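You operate a simulated robot arm through the tools that you are given. There is no shell and no other tool.

The job below is to be done with a simulated robot arm. You get a single attempt, and the scene is never put back.

Task
Put things in order on the top of the bagging bench. At the end: the gold brass coupling (marked "29") from the top of the bagging bench stands where the silver steel plug stood; the silver steel plug from the top of the bagging bench stands where the white pressure switch stood; the white pressure switch from the top of the bagging bench stands on top of the grey box (marked "WASHERS"); the green battery (marked "9 V") from the top of the bagging bench stands where the gold brass coupling stood; whatever was shut is shut again. Leave all else as you found it, and nothing knocked over.

The check looks at the end state, three seconds after you hand in, the way a careful person would. Anything else that was tipped, shoved, dropped, spilled or broken makes it a failure.

Robot
A 7-joint arm with a two-finger parallel gripper, fixed in place. Base frame: the origin is at the foot of the arm, x ahead of it, y to its left, z up; the work surface is at about z = 0. Lengths are in m, angles in rad, forces in N, time in s.
With the tool pointing down near the work surface it reaches from about 0.22 to 0.58 m from the base axis. Its first joint turns from -1.152 to 1.152 rad. Payload 2.5 kg.
Tool frame: the origin (TCP) lies between the finger pads and is the grasp point; the fingertips stand 0.023 m ahead of it; z points along the fingers, y is the line along which they close. The gripper opens to 0.094 m. The fingers are 0.038 m wide and 0.01 m thick; the gripper's body (0.054 by 0.096 m) begins 0.039 m behind the TCP.
Orientation is that of the tool frame in the base frame, as [roll, pitch, yaw] about the fixed x, y, z axes, in that order (R = Rz(yaw) Ry(pitch) Rx(roll)). With the fingers straight down and closing along the base's y, the tool's x points along the base's -x, its y along +y and its z along -z.

Tools
- The arm moves only by the tool arm_command. Its argument "series" is a list of rows, each an object of numbers (a shift or turn left out is 0, a gripper value left out holds the last): "jaw": the gripper command, from -1 (shut) to 1 (fully open), values between in proportion; "tx", "ty", "tz": the shift along the tool's x, y, z in m; "wx", "wy", "wz": the turn, a rotation vector about the tool's x, y, z in rad. In form: [{"jaw": .., "tx": .., "ty": .., "tz": .., "wx": .., "wy": .., "wz": ..}, ...]. A call has 1 to 20 rows; each row shifts and turns the commanded pose from where the row before left it, along the tool's axes as they then stand. Rows are played at 5 a second. More than 0.05 m and 0.15 rad between two rows, or a gripper value outside its range, and nothing of the call is played. A pose out of reach is approached as far as the arm can. The call stops where the force on the tool passes 40 N (or 10 N more than at its start, if that is more) or the arm is blocked; 0.2 s more then pass. Each finger travels about 0.108 m/s and halts on what it meets, pressing with about 30 N; the grip force reading is that of the motor and also rises with nothing between the fingers. The clock runs only during rows and for 0.2 s after the last one: add rows that do not move to give the fingers time. The reply holds the time, the measured pose of the TCP, the force on the tool along the base axes, the opening and the grip force, in the units named above and with some noise, with the torque about the TCP (base axes, N m) and any sound that the robot's microphone picked up, and new pictures: "views" is both (left out), scene, wrist or none.
- Cameras (640 x 400 px; columns grow to the right, rows downward): "scene" is fixed at [0.1228, -0.4115, 0.5401]; the picture's right is [0.79, -0.61, 0.00], its down [-0.37, -0.48, -0.80] and it looks along [0.49, 0.63, -0.60] (base axes); focal length 360 px, centre (320, 200). "wrist" rides on the gripper at [0.086, 0.016, -0.074] in the tool frame; the picture's right is [-0.18, 0.98, 0.00], its down [-0.58, -0.11, -0.81] and it looks along [-0.79, -0.15, 0.59] (tool axes); focal length 243 px, centre (320, 200). There is no depth. A picture from a camera that has moved, and an enlarged one, comes with that camera's place and axes in the base frame and with its lens.
- zoom(camera, box): a new picture of the part [left, top, right, bottom] of that camera's present view, enlarged. The clock stands still meanwhile.
- finish_job(): hands the job in; it is judged then, once.

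Nothing tells you positions but the pictures and the camera data. Unless the task says otherwise, let go and move clear before handing in.

The tools are called after "Emit:" as a command line: name --argument value ..., lists and objects as JSON in quotes. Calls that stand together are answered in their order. arm_command: Moves the arm, as the interface text tells. Its arguments: {"type":"object","properties":{"series":{"type":"array"},"views":{"type":"string","enum":["both","scene","wrist","none"]}},"required":["series"]} The other tools are called the same way: zoom (camera, box) takes an enlarged picture of a part of a camera's view; finish_job () hands the job in.

At the start:

```text
time_s: 0.0
tcp_pos: [0.3757, 0.1022, 0.2444]
tool_rot: [3.14, -0.001, -3.141]
wrist_force: [0.6, 0.4, -0.2]
wrist_torque: [-0.04, 0.02, -0.01]
opening: 0.0943
finger_force: 0.0
```

scene: 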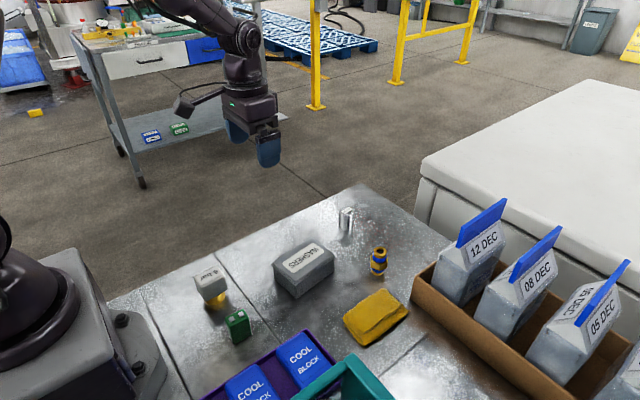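
wrist: 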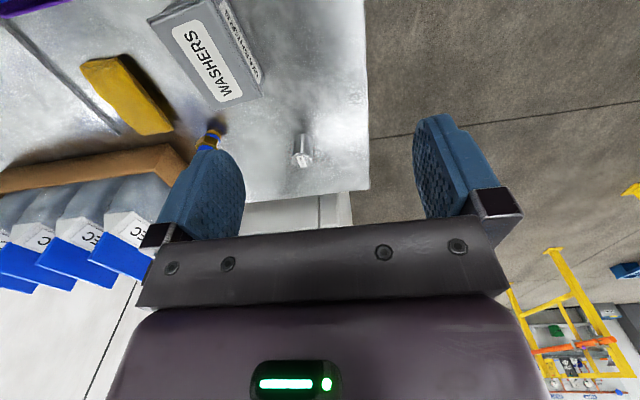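

I see the bench with a white switch, green battery, grey WASHERS box, silver plug, brass coupling, a yellow cloth and bins. I'll zoom in on each part before moving anything.

Emit:
zoom --camera "scene" --box '[180, 240, 300, 360]'

Emit:
zoom --camera "scene" --box '[260, 190, 420, 310]'

Emit:
zoom --camera "scene" --box '[100, 180, 420, 400]'

```text
3.33 times, centred on (240, 300) of scene
camera zoom: at [0.1228, -0.4115, 0.5401], right [0.79, -0.61, 0.0], down [-0.37, -0.48, -0.8], along [0.49, 0.63, -0.6], focal length 1201 px, centre (587, -133)
```

zoom: 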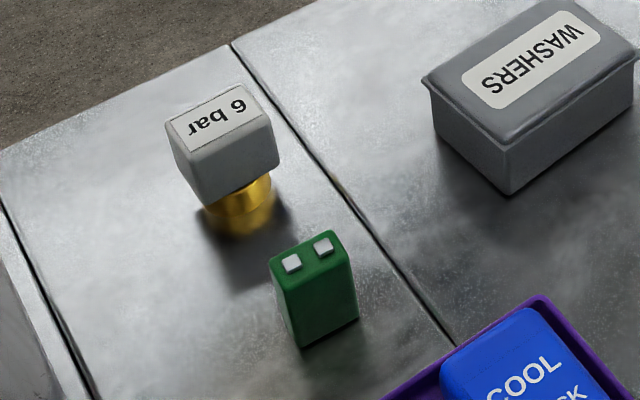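

```text
3.33 times, centred on (340, 250) of scene
camera zoom: at [0.1228, -0.4115, 0.5401], right [0.79, -0.61, 0.0], down [-0.37, -0.48, -0.8], along [0.49, 0.63, -0.6], focal length 1201 px, centre (253, 33)
```

zoom: 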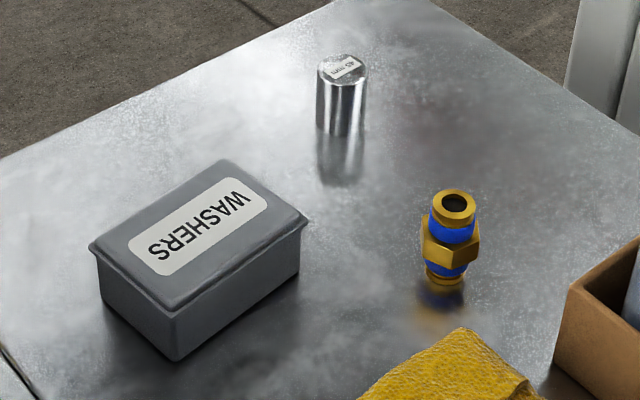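

```text
1.82 times, centred on (260, 290) of scene
camera zoom: at [0.1228, -0.4115, 0.5401], right [0.79, -0.61, 0.0], down [-0.37, -0.48, -0.8], along [0.49, 0.63, -0.6], focal length 655 px, centre (429, 36)
```

zoom: 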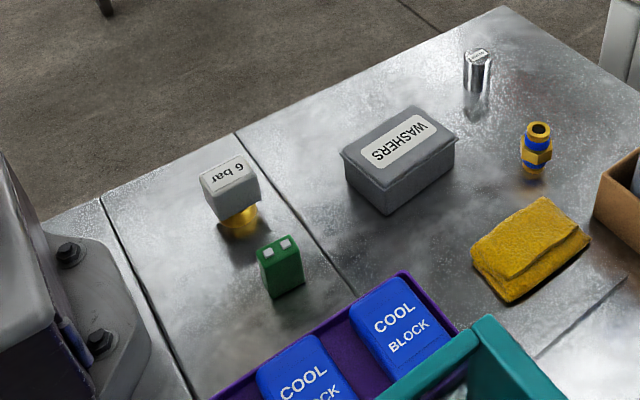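

The bench layout is clear. By my estimate the switch is at (0.225, 0.022), the battery (0.230, -0.057), the box (0.387, -0.021), the plug (0.549, 0.041) and the coupling (0.507, -0.10). I'll move the gripper above the switch and refine these with the wrist camera.

Emit:
arm_command --series '[{"jaw": 0.3, "tx": 0.022, "ty": -0.014, "tz": 0.005}, {"tx": 0.025, "ty": -0.014, "tz": 0.005}, {"tx": 0.025, "ty": -0.014, "tz": 0.005}, {"tx": 0.025, "ty": -0.014, "tz": 0.005}, {"tx": 0.025, "ty": -0.014, "tz": 0.005}, {"tx": 0.025, "ty": -0.01, "tz": 0.005}, {}, {}]'

```text
time_s: 1.8
tcp_pos: [0.2292, 0.0216, 0.2128]
tool_rot: [3.141, -0.001, 3.141]
wrist_force: [-0.1, 0.4, -0.4]
wrist_torque: [-0.02, -0.01, 0.04]
opening: 0.0611
finger_force: 0.1
camera wrist: at [0.1418, 0.0375, 0.2873], right [0.18, 0.98, 0.0], down [0.58, -0.11, 0.81], along [0.79, -0.15, -0.59], focal length 243 px, centre (320, 200)
```

scene: 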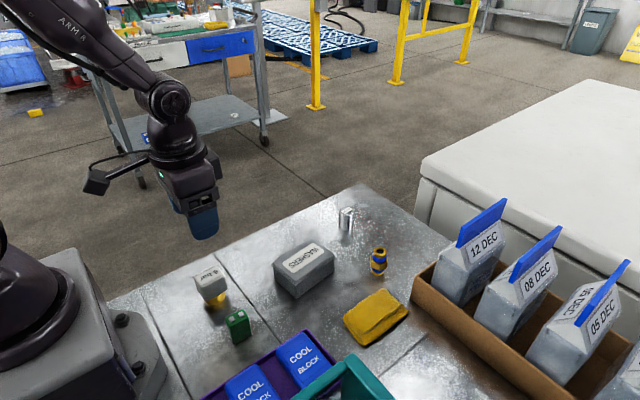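
wrist: 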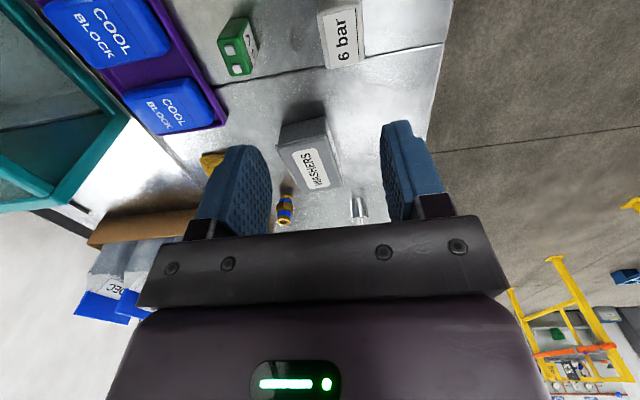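

The wrist view now shows all the objects. I'll enlarge it to measure them.

Emit:
zoom --camera "wrist" --box '[200, 0, 400, 125]'

Emit:
zoom --camera "wrist" --box '[240, 110, 400, 210]'

Emit:
zoom --camera "scene" --box '[185, 260, 265, 350]'

Emit:
zoom --camera "scene" --box '[325, 195, 405, 290]'

Emit:
zoom --camera "scene" --box '[260, 230, 350, 310]'

```text
3.20 times, centred on (300, 62) of wrist
camera zoom: at [0.1418, 0.0375, 0.2873], right [0.18, 0.98, 0.0], down [0.58, -0.11, 0.81], along [0.79, -0.15, -0.59], focal length 776 px, centre (384, 640)
```

zoom: 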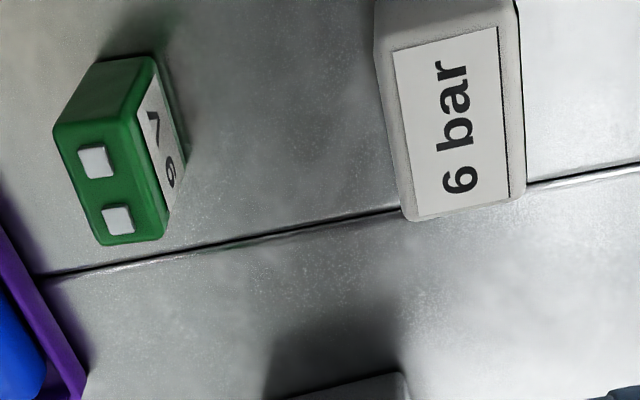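

```text
4.00 times, centred on (320, 160) of wrist
camera zoom: at [0.1418, 0.0375, 0.2873], right [0.18, 0.98, 0.0], down [0.58, -0.11, 0.81], along [0.79, -0.15, -0.59], focal length 970 px, centre (320, 360)
```

zoom: 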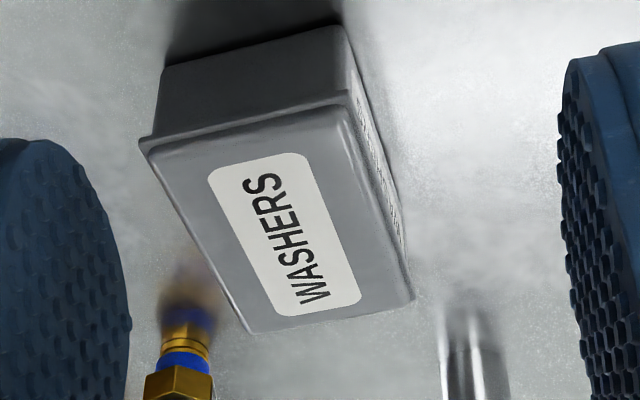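

```text
4.44 times, centred on (225, 305) of scene
camera zoom: at [0.1228, -0.4115, 0.5401], right [0.79, -0.61, 0.0], down [-0.37, -0.48, -0.8], along [0.49, 0.63, -0.6], focal length 1601 px, centre (742, -267)
```

zoom: 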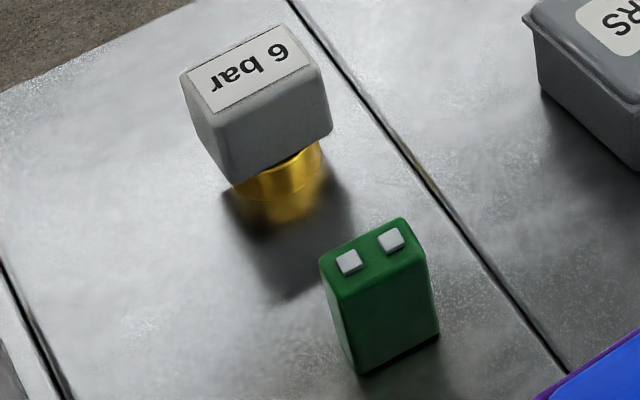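

```text
4.21 times, centred on (365, 242) of scene
camera zoom: at [0.1228, -0.4115, 0.5401], right [0.79, -0.61, 0.0], down [-0.37, -0.48, -0.8], along [0.49, 0.63, -0.6], focal length 1517 px, centre (130, 21)
```

zoom: 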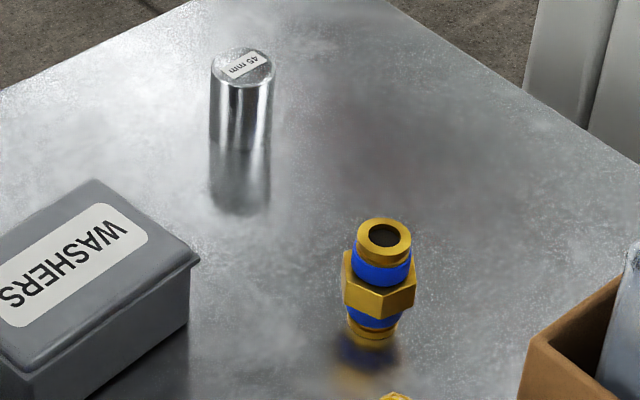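

```text
5.00 times, centred on (305, 270) of scene
camera zoom: at [0.1228, -0.4115, 0.5401], right [0.79, -0.61, 0.0], down [-0.37, -0.48, -0.8], along [0.49, 0.63, -0.6], focal length 1801 px, centre (395, -150)
```

zoom: 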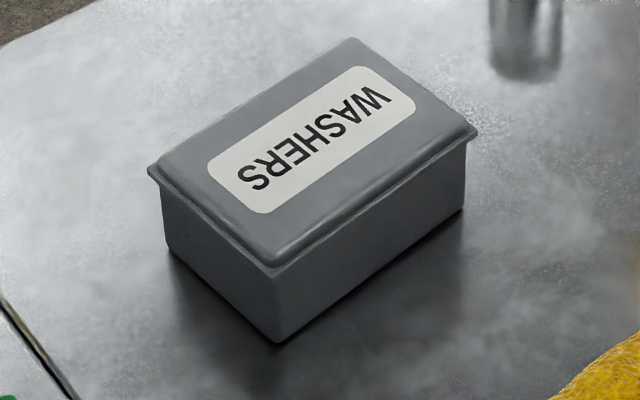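

From both cameras the switch is at about (0.229, 0.0395), with the body from z 0.02 to 0.06. The box lid centre is at about (0.386, -0.020). I'll line up and descend partway over the switch to check.

Emit:
arm_command --series '[{"jaw": 0.3, "ty": 0.0175, "tz": 0.02}, {"tz": 0.03}, {"tz": 0.03}, {"tz": 0.025}, {}]'

Emit:
zoom --camera "scene" --box '[160, 180, 320, 350]'

```text
time_s: 3.0
tcp_pos: [0.2302, 0.0383, 0.1072]
tool_rot: [3.141, 0.001, -3.141]
wrist_force: [-0.2, -0.4, 1.1]
wrist_torque: [0.02, -0.02, -0.03]
opening: 0.0613
finger_force: 0.1
camera wrist: at [0.1422, 0.0559, 0.1812], right [0.18, 0.98, 0.0], down [0.58, -0.11, 0.81], along [0.79, -0.15, -0.59], focal length 243 px, centre (320, 200)
```

scene: 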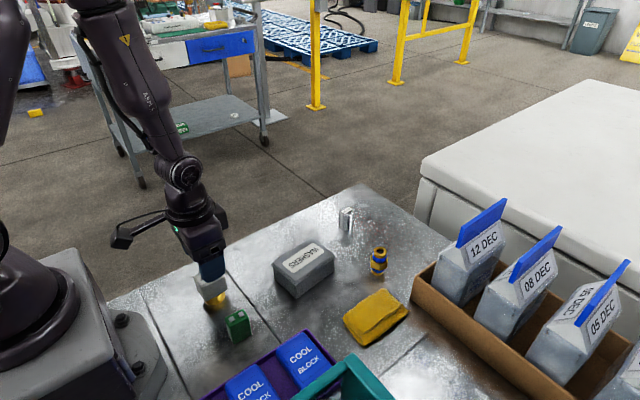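
wrist: 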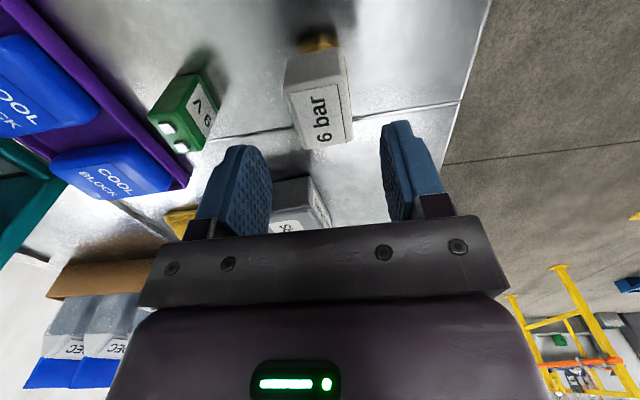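

```text
2.35 times, centred on (240, 265) of scene
camera zoom: at [0.1228, -0.4115, 0.5401], right [0.79, -0.61, 0.0], down [-0.37, -0.48, -0.8], along [0.49, 0.63, -0.6], focal length 848 px, centre (508, 47)
```

zoom: 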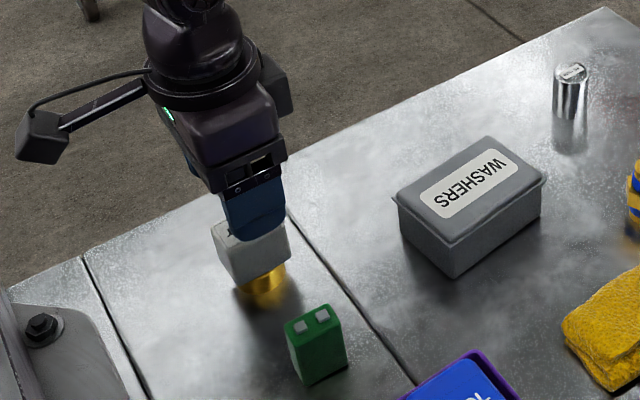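

The gripper is just above the switch. I'll measure the switch's top and its stub in the wrist view before going down.

Emit:
zoom --camera "wrist" --box '[240, 20, 400, 160]'

Emit:
zoom --camera "wrist" --box '[130, 60, 250, 170]'

```text
2.86 times, centred on (320, 90) of wrist
camera zoom: at [0.1422, 0.0559, 0.1812], right [0.18, 0.98, 0.0], down [0.58, -0.11, 0.81], along [0.79, -0.15, -0.59], focal length 693 px, centre (320, 514)
```

zoom: 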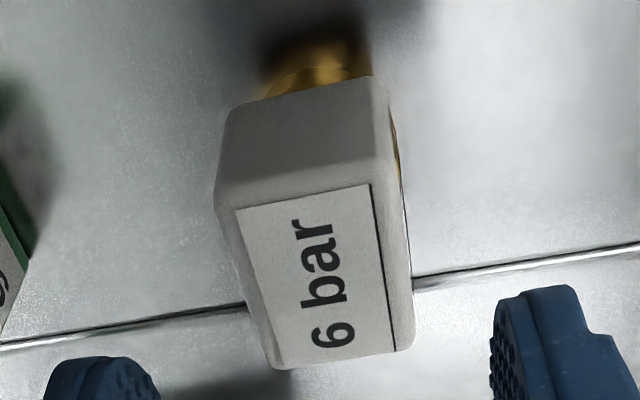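

```text
3.64 times, centred on (190, 115) of wrist
camera zoom: at [0.1422, 0.0559, 0.1812], right [0.18, 0.98, 0.0], down [0.58, -0.11, 0.81], along [0.79, -0.15, -0.59], focal length 882 px, centre (793, 509)
```

zoom: 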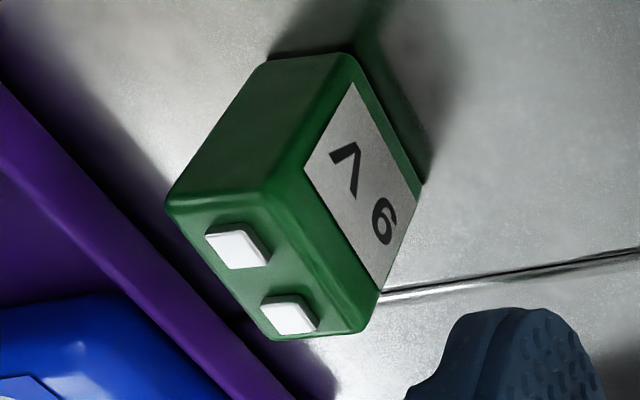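

The switch's top is centred near (0.228, 0.040), nearly in line with the gripper. I'll make a small correction, descend to z≈0.045 and close.

Emit:
arm_command --series '[{"jaw": 0.3, "tx": 0.002, "ty": 0.0015, "tz": 0.02}, {"tz": 0.02}, {"tz": 0.015}, {"tz": 0.007}, {}]'

Emit:
zoom --camera "scene" --box '[160, 220, 280, 350]'

```text
time_s: 4.2
tcp_pos: [0.228, 0.0408, 0.0459]
tool_rot: [-3.141, 0.001, -3.141]
wrist_force: [-0.1, -0.3, 0.0]
wrist_torque: [-0.01, 0.02, -0.04]
opening: 0.0611
finger_force: 0.2
camera wrist: at [0.1399, 0.0573, 0.1207], right [0.18, 0.98, 0.0], down [0.58, -0.11, 0.81], along [0.79, -0.15, -0.59], focal length 243 px, centre (320, 200)
```

scene: 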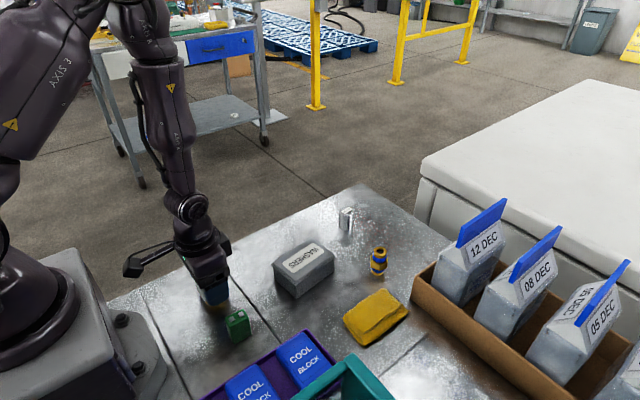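
wrist: 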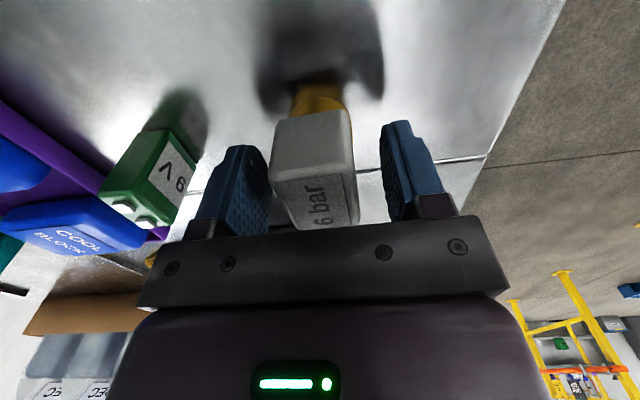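

```text
3.08 times, centred on (220, 285) of scene
camera zoom: at [0.1228, -0.4115, 0.5401], right [0.79, -0.61, 0.0], down [-0.37, -0.48, -0.8], along [0.49, 0.63, -0.6], focal length 1108 px, centre (628, -62)
```

zoom: 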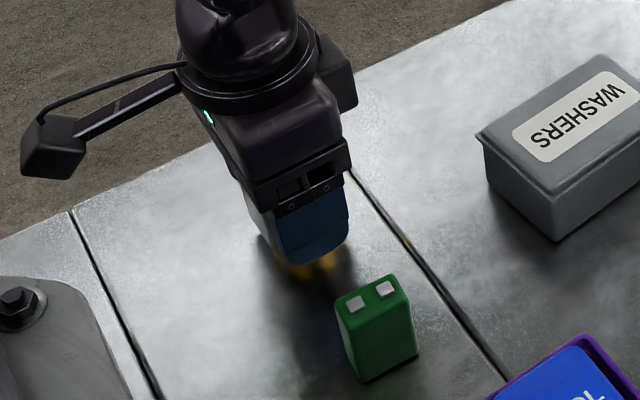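

The fingers straddle the switch body with clearance on both sides. I'll close on it.

Emit:
arm_command --series '[{"jaw": 0.0}, {"jaw": -0.3}, {"jaw": -0.6}, {"jaw": -0.6}, {"jaw": -0.6}]'

```text
time_s: 5.4
tcp_pos: [0.227, 0.0407, 0.0469]
tool_rot: [3.141, 0.001, 3.141]
wrist_force: [-1.0, -0.6, 0.0]
wrist_torque: [0.0, -0.01, -0.01]
opening: 0.0358
finger_force: 30.4
camera wrist: at [0.1398, 0.0573, 0.1208], right [0.18, 0.98, 0.0], down [0.58, -0.11, 0.81], along [0.79, -0.15, -0.59], focal length 243 px, centre (320, 200)
```

scene: 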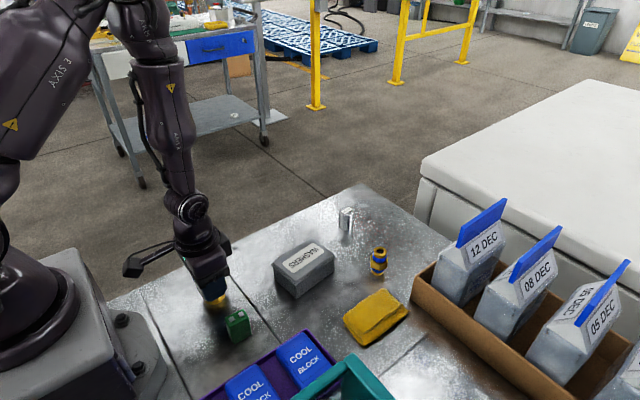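
wrist: 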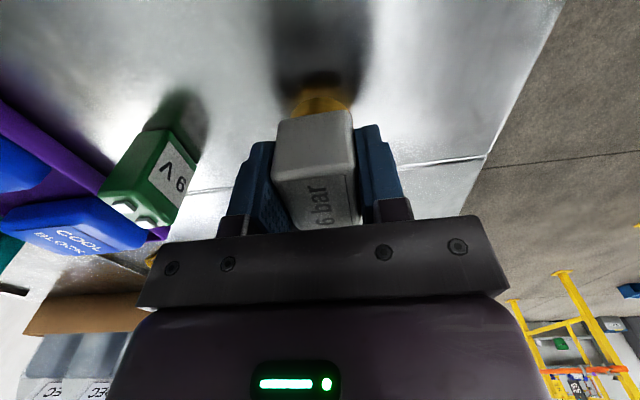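

The switch is gripped at an opening of 0.036. I'll lift it straight up and check the hold.

Emit:
arm_command --series '[{"tz": -0.02}, {"tz": -0.03}, {"tz": -0.03}, {"tz": -0.03}, {}]'

Emit:
zoom --camera "scene" --box '[140, 150, 320, 350]'

```text
time_s: 6.6
tcp_pos: [0.225, 0.0415, 0.1561]
tool_rot: [-3.141, 0.0, -3.141]
wrist_force: [-0.4, -0.1, -1.1]
wrist_torque: [0.01, 0.02, -0.01]
opening: 0.0358
finger_force: 30.4
camera wrist: at [0.1388, 0.0578, 0.2312], right [0.18, 0.98, 0.0], down [0.58, -0.11, 0.81], along [0.79, -0.15, -0.59], focal length 243 px, centre (320, 200)
```

scene: 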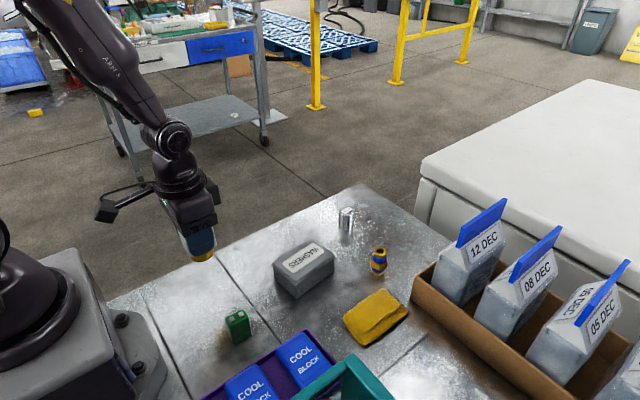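
wrist: 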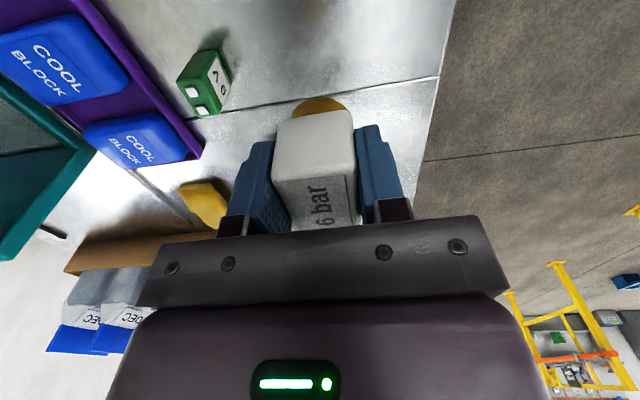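

```text
2.00 times, centred on (230, 250) of scene
camera zoom: at [0.1228, -0.4115, 0.5401], right [0.79, -0.61, 0.0], down [-0.37, -0.48, -0.8], along [0.49, 0.63, -0.6], focal length 720 px, centre (500, 100)
```

zoom: 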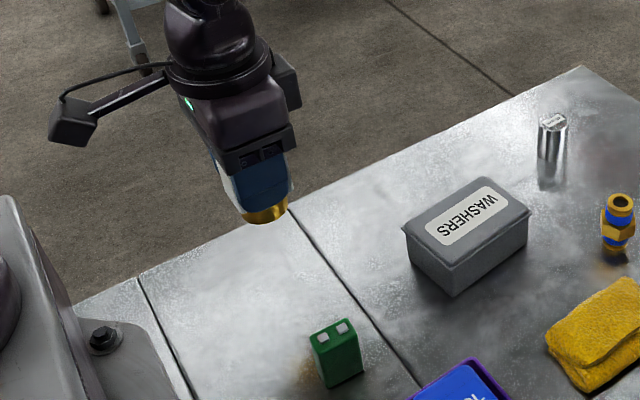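

The switch is held well. I'll carry it over the box lid.

Emit:
arm_command --series '[{"tx": -0.02, "ty": -0.008}, {"tx": -0.03, "ty": -0.012}, {"tx": -0.03, "ty": -0.012}, {"tx": -0.03, "ty": -0.012}, {"tx": -0.03, "ty": -0.01}, {"tx": -0.0185, "ty": -0.006}, {}, {}]'

Emit:
zoom --camera "scene" --box '[220, 130, 400, 310]'

Emit:
zoom --camera "wrist" --box '[220, 0, 420, 240]'

```text
time_s: 8.4
tcp_pos: [0.3843, -0.019, 0.1569]
tool_rot: [-3.14, 0.001, 3.141]
wrist_force: [-1.0, -0.7, -1.5]
wrist_torque: [-0.01, -0.03, -0.01]
opening: 0.0359
finger_force: 30.1
camera wrist: at [0.298, -0.0027, 0.2317], right [0.18, 0.98, 0.0], down [0.58, -0.11, 0.81], along [0.79, -0.15, -0.59], focal length 243 px, centre (320, 200)
```

scene: 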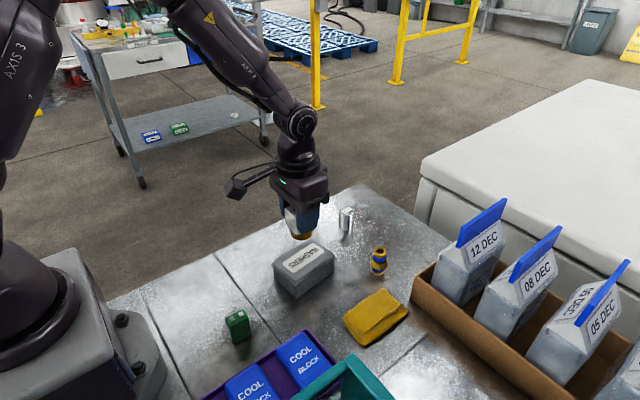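
wrist: 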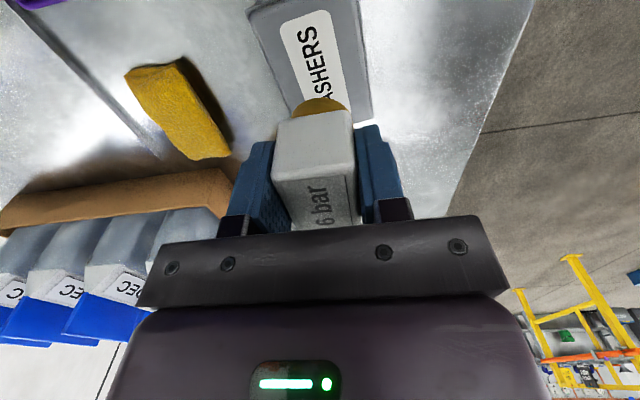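

```text
2.22 times, centred on (310, 220) of scene
camera zoom: at [0.1228, -0.4115, 0.5401], right [0.79, -0.61, 0.0], down [-0.37, -0.48, -0.8], along [0.49, 0.63, -0.6], focal length 800 px, centre (342, 156)
```

zoom: 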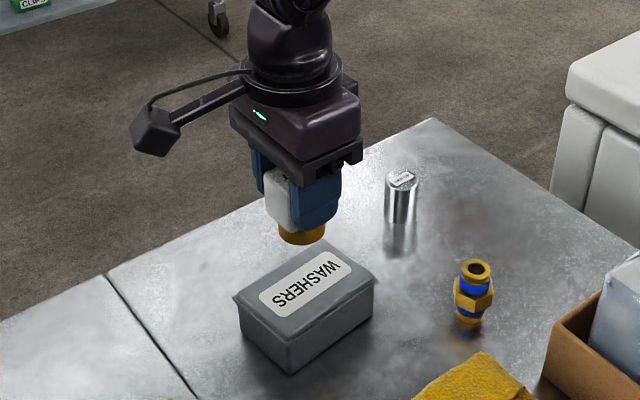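

```text
1.67 times, centred on (320, 120) of wrist
camera zoom: at [0.298, -0.0027, 0.2317], right [0.18, 0.98, 0.0], down [0.58, -0.11, 0.81], along [0.79, -0.15, -0.59], focal length 404 px, centre (320, 333)
```

zoom: 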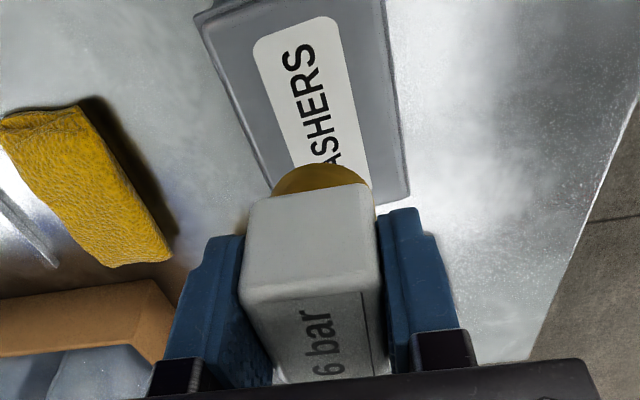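

The switch is over the lid centre, and I expect contact near TCP z≈0.095. I'll descend most of the way and then look.

Emit:
arm_command --series '[{"tz": 0.02}, {"tz": 0.02}, {"tz": 0.01}, {}]'

Emit:
zoom --camera "scene" --box '[250, 190, 370, 310]'

Emit:
zoom --camera "wrist" --box '[220, 0, 420, 240]'

```text
time_s: 9.4
tcp_pos: [0.3849, -0.0193, 0.1068]
tool_rot: [3.141, 0.0, 3.141]
wrist_force: [0.0, 0.3, -1.3]
wrist_torque: [-0.03, 0.01, -0.03]
opening: 0.0356
finger_force: 30.5
camera wrist: at [0.2984, -0.0028, 0.1808], right [0.18, 0.98, 0.0], down [0.58, -0.11, 0.81], along [0.79, -0.15, -0.59], focal length 243 px, centre (320, 200)
```

scene: 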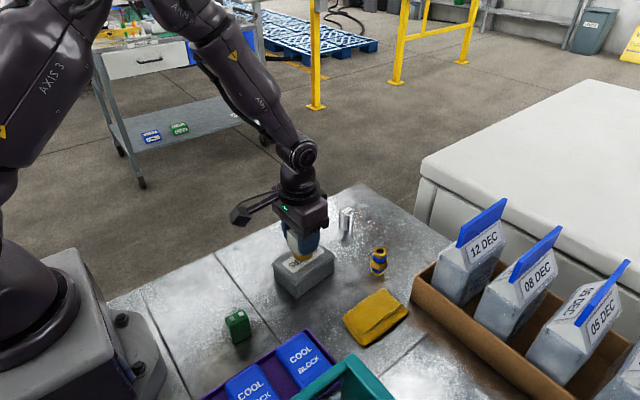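
wrist: 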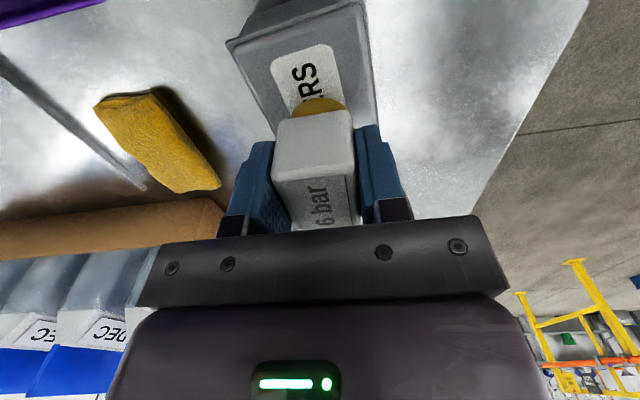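

```text
3.33 times, centred on (310, 250) of scene
camera zoom: at [0.1228, -0.4115, 0.5401], right [0.79, -0.61, 0.0], down [-0.37, -0.48, -0.8], along [0.49, 0.63, -0.6], focal length 1201 px, centre (353, 33)
```

zoom: 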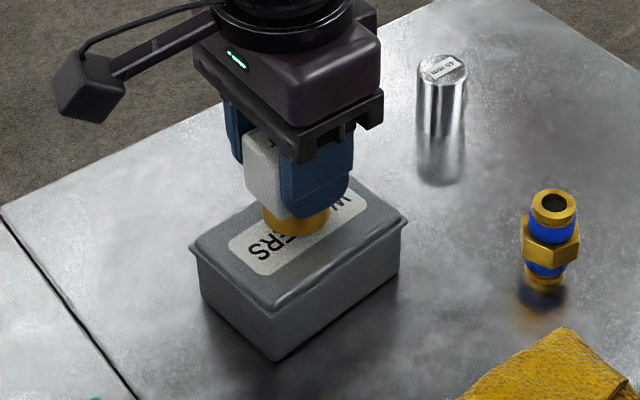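

```text
1.67 times, centred on (320, 120) of wrist
camera zoom: at [0.2984, -0.0028, 0.1808], right [0.18, 0.98, 0.0], down [0.58, -0.11, 0.81], along [0.79, -0.15, -0.59], focal length 404 px, centre (320, 333)
```

zoom: 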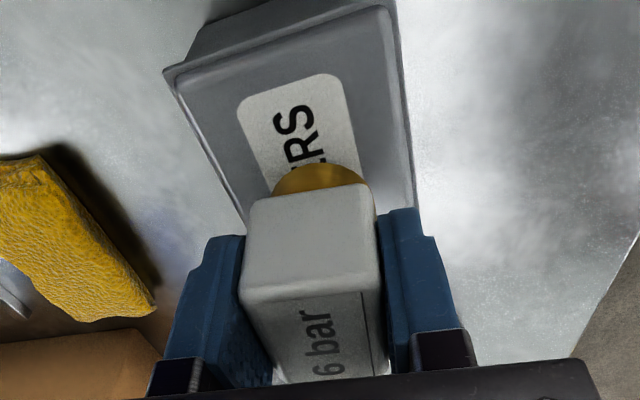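

The stub is about 1 cm above the lid centre. I'll descend in small steps, watching the force.

Emit:
arm_command --series '[{"tz": 0.003}, {"tz": 0.003}, {}]' --views "none"

Emit:
arm_command --series '[{"tz": 0.002}, {}]' --views "none"

```text
time_s: 10.2
tcp_pos: [0.3845, -0.0193, 0.1004]
tool_rot: [3.14, -0.001, 3.141]
wrist_force: [0.8, 0.4, -1.7]
wrist_torque: [-0.01, 0.04, 0.0]
opening: 0.0358
finger_force: 30.1
```

```text
time_s: 10.8
tcp_pos: [0.3852, -0.0192, 0.0991]
tool_rot: [3.14, 0.001, 3.141]
wrist_force: [0.0, -0.5, -1.2]
wrist_torque: [0.0, 0.05, -0.02]
opening: 0.036
finger_force: 30.1
```

There's no contact yet, so I'll keep going in small steps.

Emit:
arm_command --series '[{"tz": 0.0015}, {}]' --views "none"

Emit:
arm_command --series '[{"tz": 0.001}, {}]' --views "both"

Emit:
zoom --camera "scene" --box '[260, 210, 350, 300]'

```text
time_s: 11.4
tcp_pos: [0.3853, -0.0189, 0.0977]
tool_rot: [3.141, -0.001, 3.141]
wrist_force: [0.3, 0.2, -2.7]
wrist_torque: [-0.02, 0.0, 0.04]
opening: 0.0357
finger_force: 29.8
```

```text
time_s: 12.0
tcp_pos: [0.3849, -0.0193, 0.0964]
tool_rot: [3.14, 0.001, -3.14]
wrist_force: [-0.2, 0.3, -1.0]
wrist_torque: [-0.01, -0.01, 0.01]
opening: 0.0357
finger_force: 30.3
camera wrist: at [0.2976, -0.0027, 0.1708], right [0.18, 0.98, 0.0], down [0.58, -0.11, 0.81], along [0.79, -0.15, -0.59], focal length 243 px, centre (320, 200)
```

scene: 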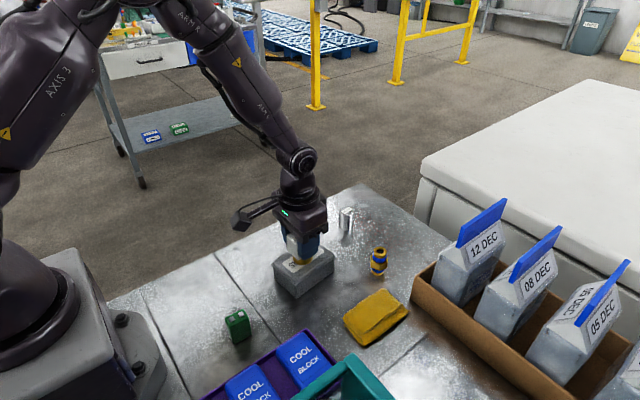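
wrist: 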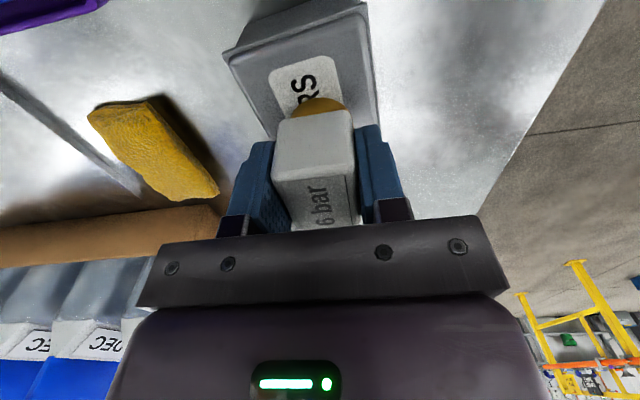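

```text
4.44 times, centred on (305, 255) of scene
camera zoom: at [0.1228, -0.4115, 0.5401], right [0.79, -0.61, 0.0], down [-0.37, -0.48, -0.8], along [0.49, 0.63, -0.6], focal length 1601 px, centre (387, -44)
```

zoom: 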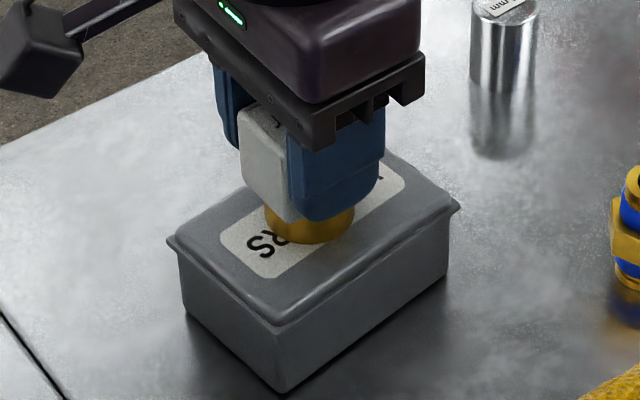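

The stub is about to touch. I'll continue in 1 mm steps until the force changes.

Emit:
arm_command --series '[{"tz": 0.001}, {}]' --views "none"

Emit:
arm_command --series '[{"tz": 0.001}, {}]' --views "none"

```text
time_s: 12.6
tcp_pos: [0.3856, -0.018, 0.0955]
tool_rot: [3.14, 0.001, -3.141]
wrist_force: [-9.1, 1.6, 25.2]
wrist_torque: [0.06, 0.25, 0.01]
opening: 0.0357
finger_force: 30.2
```

```text
time_s: 13.1
tcp_pos: [0.3854, -0.019, 0.0962]
tool_rot: [3.141, 0.004, -3.141]
wrist_force: [-2.4, 0.6, 5.2]
wrist_torque: [-0.03, 0.03, -0.01]
opening: 0.0358
finger_force: 30.3
stopped in row 2: the force on the tool passed its limit at 42 N (the readings are from after the stop); the commanded pose is now the measured one
```

The switch is resting on the lid with light force. I'll open gently and check.

Emit:
arm_command --series '[{"jaw": -0.2}, {"jaw": -0.1}, {"jaw": 0.1}, {"jaw": 0.3}, {}]'

Emit:
zoom --camera "scene" --box '[260, 210, 350, 300]'

Emit:
zoom --camera "wrist" --box '[220, 0, 420, 240]'

```text
time_s: 14.2
tcp_pos: [0.3855, -0.0195, 0.0964]
tool_rot: [3.141, 0.0, -3.141]
wrist_force: [0.8, 0.6, 0.5]
wrist_torque: [0.01, 0.01, 0.03]
opening: 0.0613
finger_force: 0.1
camera wrist: at [0.2981, -0.0028, 0.1698], right [0.18, 0.98, 0.0], down [0.58, -0.11, 0.81], along [0.79, -0.15, -0.59], focal length 243 px, centre (320, 200)
```

scene: 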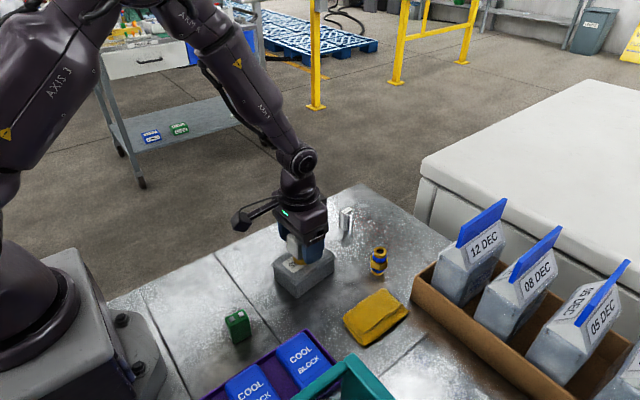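
wrist: 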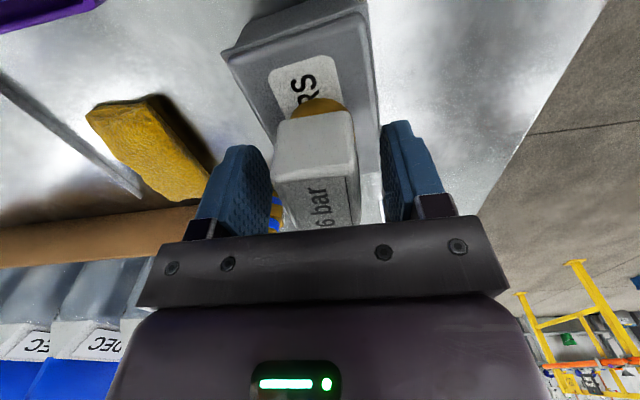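

```text
4.44 times, centred on (305, 255) of scene
camera zoom: at [0.1228, -0.4115, 0.5401], right [0.79, -0.61, 0.0], down [-0.37, -0.48, -0.8], along [0.49, 0.63, -0.6], focal length 1601 px, centre (387, -44)
```

zoom: 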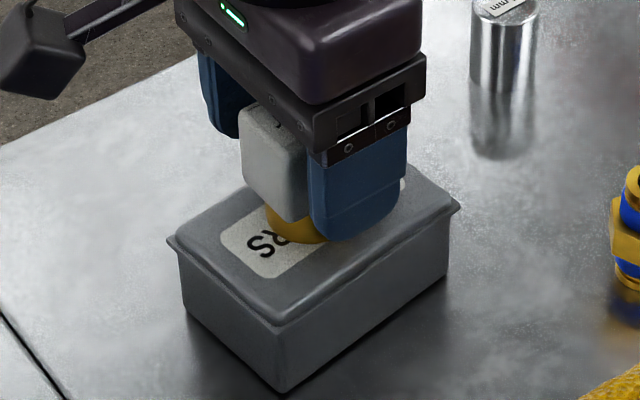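

```text
1.67 times, centred on (320, 120) of wrist
camera zoom: at [0.2981, -0.0028, 0.1698], right [0.18, 0.98, 0.0], down [0.58, -0.11, 0.81], along [0.79, -0.15, -0.59], focal length 404 px, centre (320, 333)
```

zoom: 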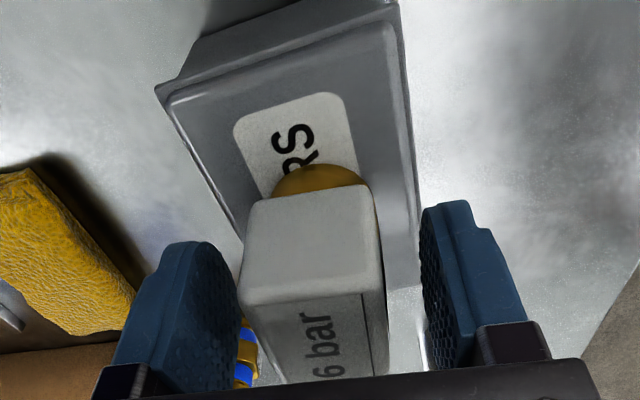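

The switch stands upright on the lid and is free of the fingers. I'll go straight up and then over toward the plug.

Emit:
arm_command --series '[{"jaw": 0.3, "tz": -0.02}, {"tz": -0.03}, {"tz": -0.03}, {"tz": -0.02}, {"tx": -0.03, "ty": 0.012}, {"tx": -0.035, "ty": 0.013}, {"tx": -0.035, "ty": 0.013}, {"tx": -0.035, "ty": 0.013}, {"tx": -0.0285, "ty": 0.012}, {}, {}]'

Emit:
zoom --camera "scene" --box '[250, 180, 400, 310]'

Emit:
zoom --camera "wrist" --box '[220, 0, 420, 160]'

```text
time_s: 16.6
tcp_pos: [0.5478, 0.0442, 0.1953]
tool_rot: [-3.141, 0.001, -3.141]
wrist_force: [0.0, -0.3, 0.2]
wrist_torque: [-0.01, 0.01, 0.03]
opening: 0.061
finger_force: 0.1
camera wrist: at [0.4601, 0.0595, 0.2683], right [0.18, 0.98, 0.0], down [0.58, -0.11, 0.81], along [0.79, -0.15, -0.59], focal length 243 px, centre (320, 200)
```

scene: 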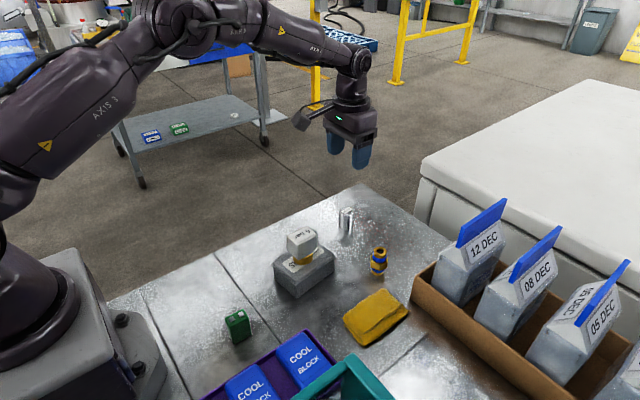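
wrist: 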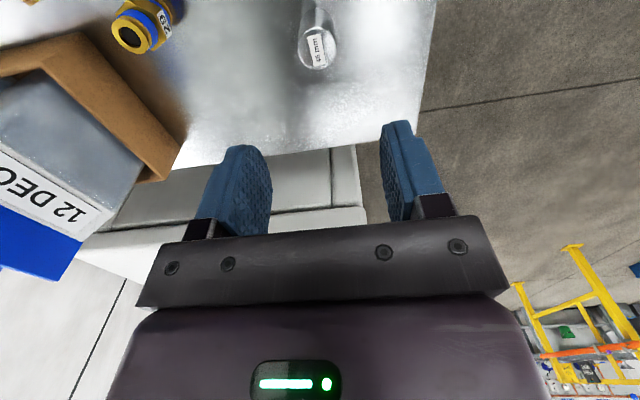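

```text
3.08 times, centred on (325, 245) of scene
camera zoom: at [0.1228, -0.4115, 0.5401], right [0.79, -0.61, 0.0], down [-0.37, -0.48, -0.8], along [0.49, 0.63, -0.6], focal length 1108 px, centre (305, 62)
```

zoom: 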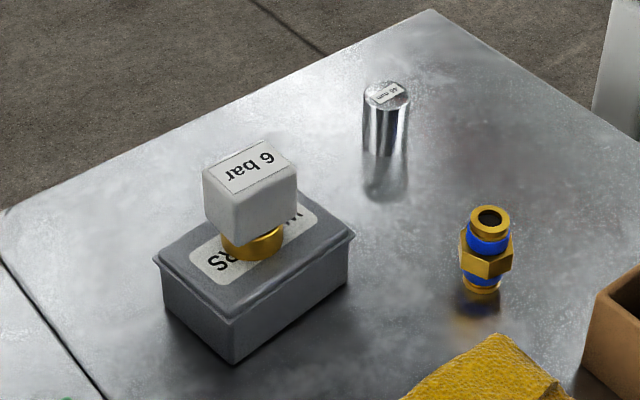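

```text
2.50 times, centred on (320, 80) of wrist
camera zoom: at [0.4601, 0.0595, 0.2683], right [0.18, 0.98, 0.0], down [0.58, -0.11, 0.81], along [0.79, -0.15, -0.59], focal length 606 px, centre (320, 500)
```

zoom: 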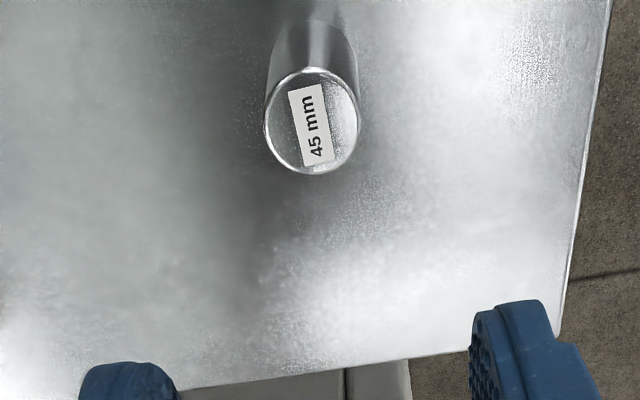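

The switch looks right on the box. The plug top is at about (0.547, 0.0415). I'll correct slightly and descend partway.

Emit:
arm_command --series '[{"jaw": 0.3, "tx": 0.0015, "ty": -0.002, "tz": 0.02}, {"tz": 0.03}, {"tz": 0.03}, {"tz": 0.015}, {}, {}]'

Emit:
zoom --camera "wrist" --box '[220, 0, 420, 160]'

Emit:
zoom --camera "scene" --box '[290, 130, 410, 290]'

```text
time_s: 18.1
tcp_pos: [0.5481, 0.0409, 0.0999]
tool_rot: [3.141, 0.002, 3.141]
wrist_force: [0.2, 0.1, 0.1]
wrist_torque: [0.03, -0.02, -0.01]
opening: 0.0612
finger_force: 0.1
camera wrist: at [0.4605, 0.0574, 0.1742], right [0.18, 0.98, 0.0], down [0.58, -0.11, 0.81], along [0.79, -0.15, -0.59], focal length 243 px, centre (320, 200)
```

scene: 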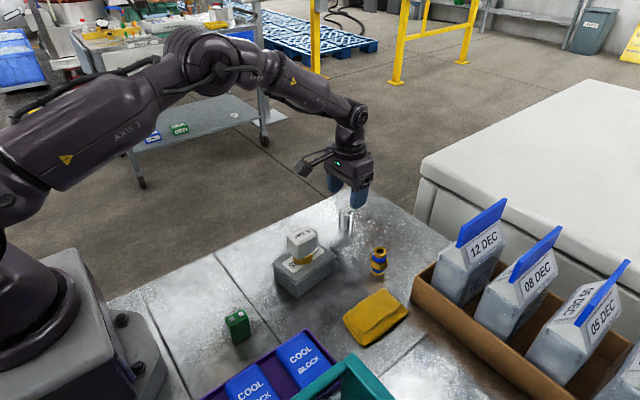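
wrist: 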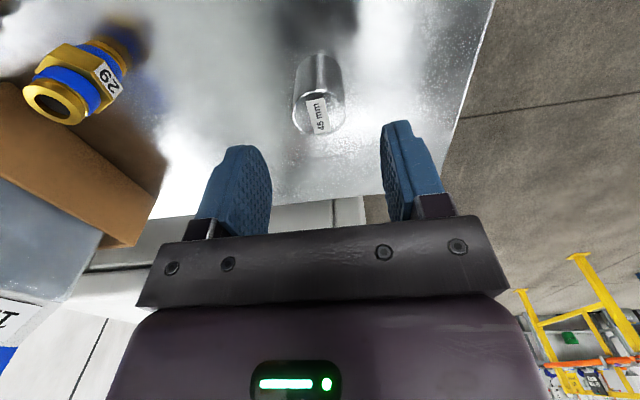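

```text
2.50 times, centred on (320, 80) of wrist
camera zoom: at [0.4605, 0.0574, 0.1742], right [0.18, 0.98, 0.0], down [0.58, -0.11, 0.81], along [0.79, -0.15, -0.59], focal length 606 px, centre (320, 500)
```

zoom: 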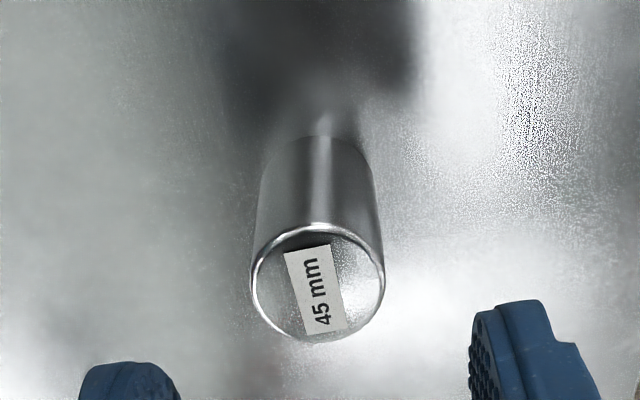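

```text
2.50 times, centred on (350, 210) of scene
camera zoom: at [0.1228, -0.4115, 0.5401], right [0.79, -0.61, 0.0], down [-0.37, -0.48, -0.8], along [0.49, 0.63, -0.6], focal length 901 px, centre (245, 175)
```

zoom: 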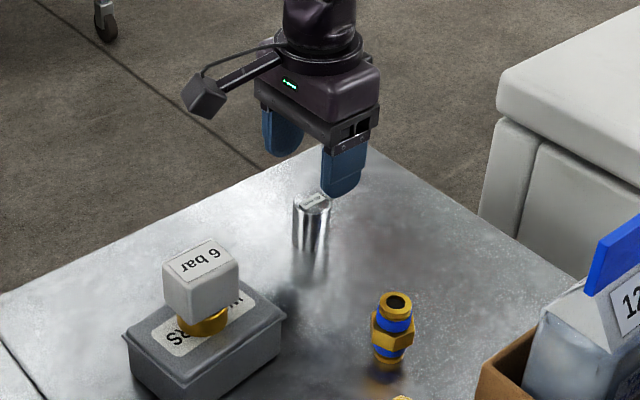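

The plug is centred under the gripper at about (0.548, 0.040). I'll descend to z≈0.03 and look before closing.

Emit:
arm_command --series '[{"jaw": 0.3, "ty": -0.001, "tz": 0.02}, {"tz": 0.02}, {"tz": 0.02}, {"tz": 0.009}, {}]'

```text
time_s: 19.2
tcp_pos: [0.5476, 0.0395, 0.0328]
tool_rot: [3.141, 0.003, -3.14]
wrist_force: [-0.1, -0.4, -0.5]
wrist_torque: [0.0, -0.03, 0.0]
opening: 0.0611
finger_force: 0.1
camera wrist: at [0.46, 0.0561, 0.1062], right [0.18, 0.98, 0.0], down [0.58, -0.11, 0.81], along [0.79, -0.15, -0.59], focal length 243 px, centre (320, 200)
```

scene: 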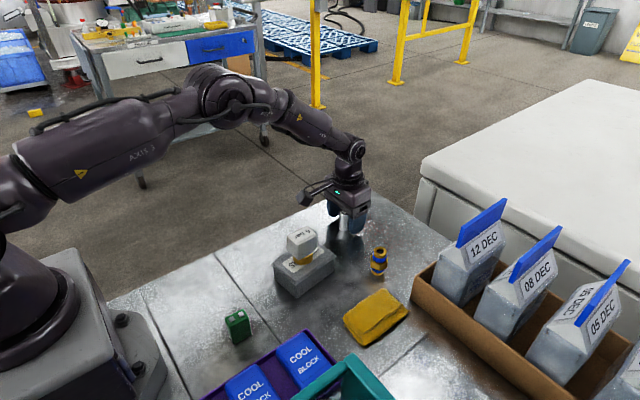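
wrist: 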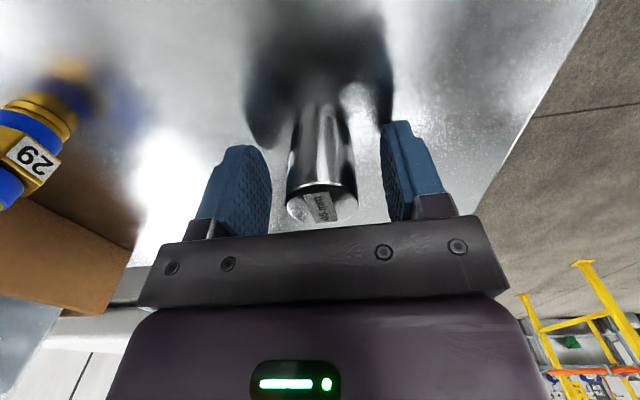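

The plug is centred between the fingers. I'll close on it.

Emit:
arm_command --series '[{"jaw": 0.0}, {"jaw": -0.3}, {"jaw": -0.6}, {"jaw": -0.7}, {"jaw": -0.7}]'

Emit:
arm_command --series '[{"tz": -0.005}, {"tz": -0.015}, {"tz": -0.03}, {"tz": -0.03}, {"tz": -0.03}, {}]'

Emit:
zoom --camera "scene" --box '[290, 130, 410, 290]'

```text
time_s: 20.4
tcp_pos: [0.548, 0.0395, 0.0318]
tool_rot: [3.14, 0.003, -3.141]
wrist_force: [0.2, 0.3, 1.0]
wrist_torque: [0.06, -0.03, 0.03]
opening: 0.0333
finger_force: 29.6
camera wrist: at [0.4599, 0.0562, 0.1063], right [0.18, 0.98, 0.0], down [0.58, -0.11, 0.81], along [0.79, -0.15, -0.59], focal length 243 px, centre (320, 200)
```

scene: 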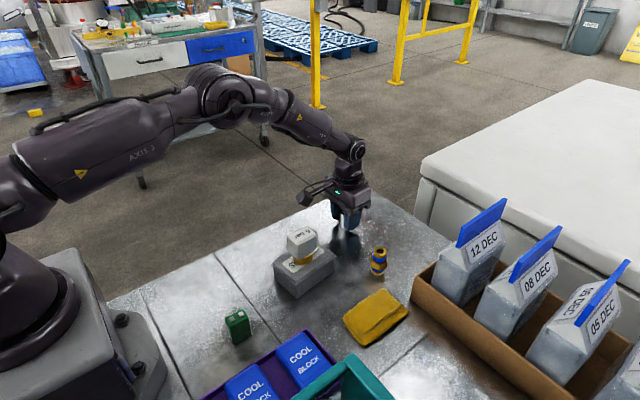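
wrist: 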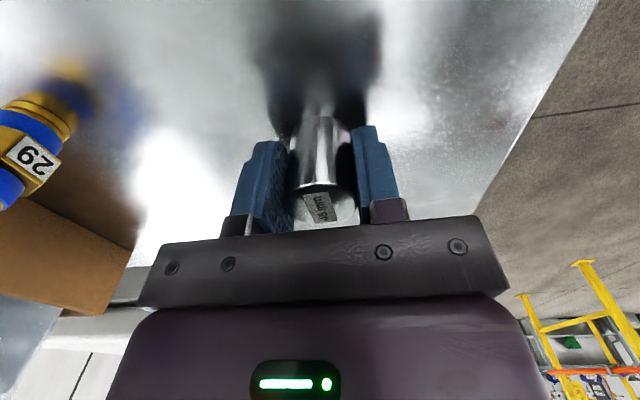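

```text
time_s: 21.9
tcp_pos: [0.5495, 0.0408, 0.143]
tool_rot: [-3.141, 0.0, 3.141]
wrist_force: [0.6, -0.1, -2.5]
wrist_torque: [0.01, -0.01, -0.03]
opening: 0.0332
finger_force: 29.6
camera wrist: at [0.4612, 0.0569, 0.2165], right [0.18, 0.98, 0.0], down [0.58, -0.11, 0.81], along [0.79, -0.15, -0.59], focal length 243 px, centre (320, 200)
```

scene: 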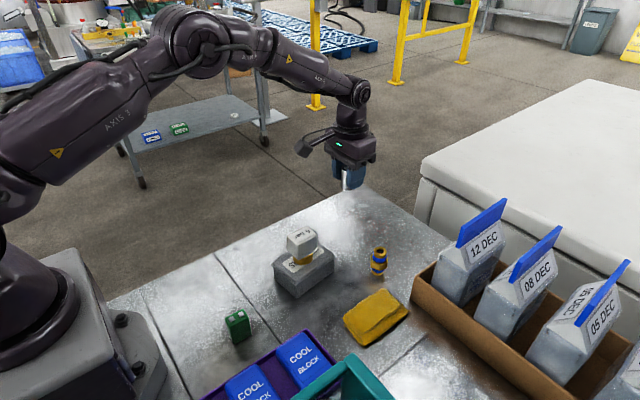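
wrist: 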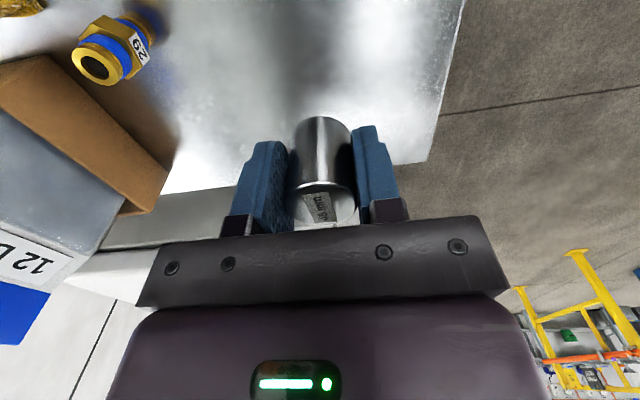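

```text
2.50 times, centred on (350, 210) of scene
camera zoom: at [0.1228, -0.4115, 0.5401], right [0.79, -0.61, 0.0], down [-0.37, -0.48, -0.8], along [0.49, 0.63, -0.6], focal length 901 px, centre (245, 175)
```

zoom: 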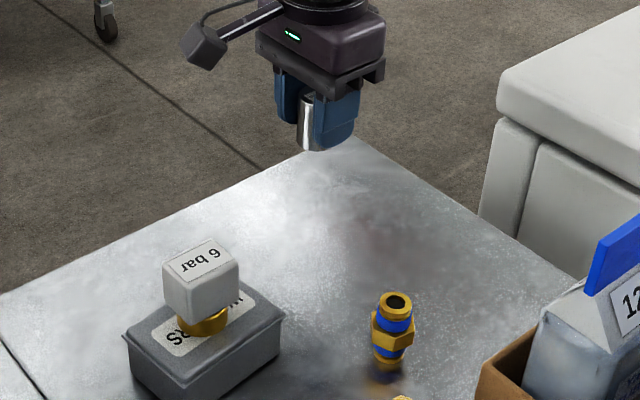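

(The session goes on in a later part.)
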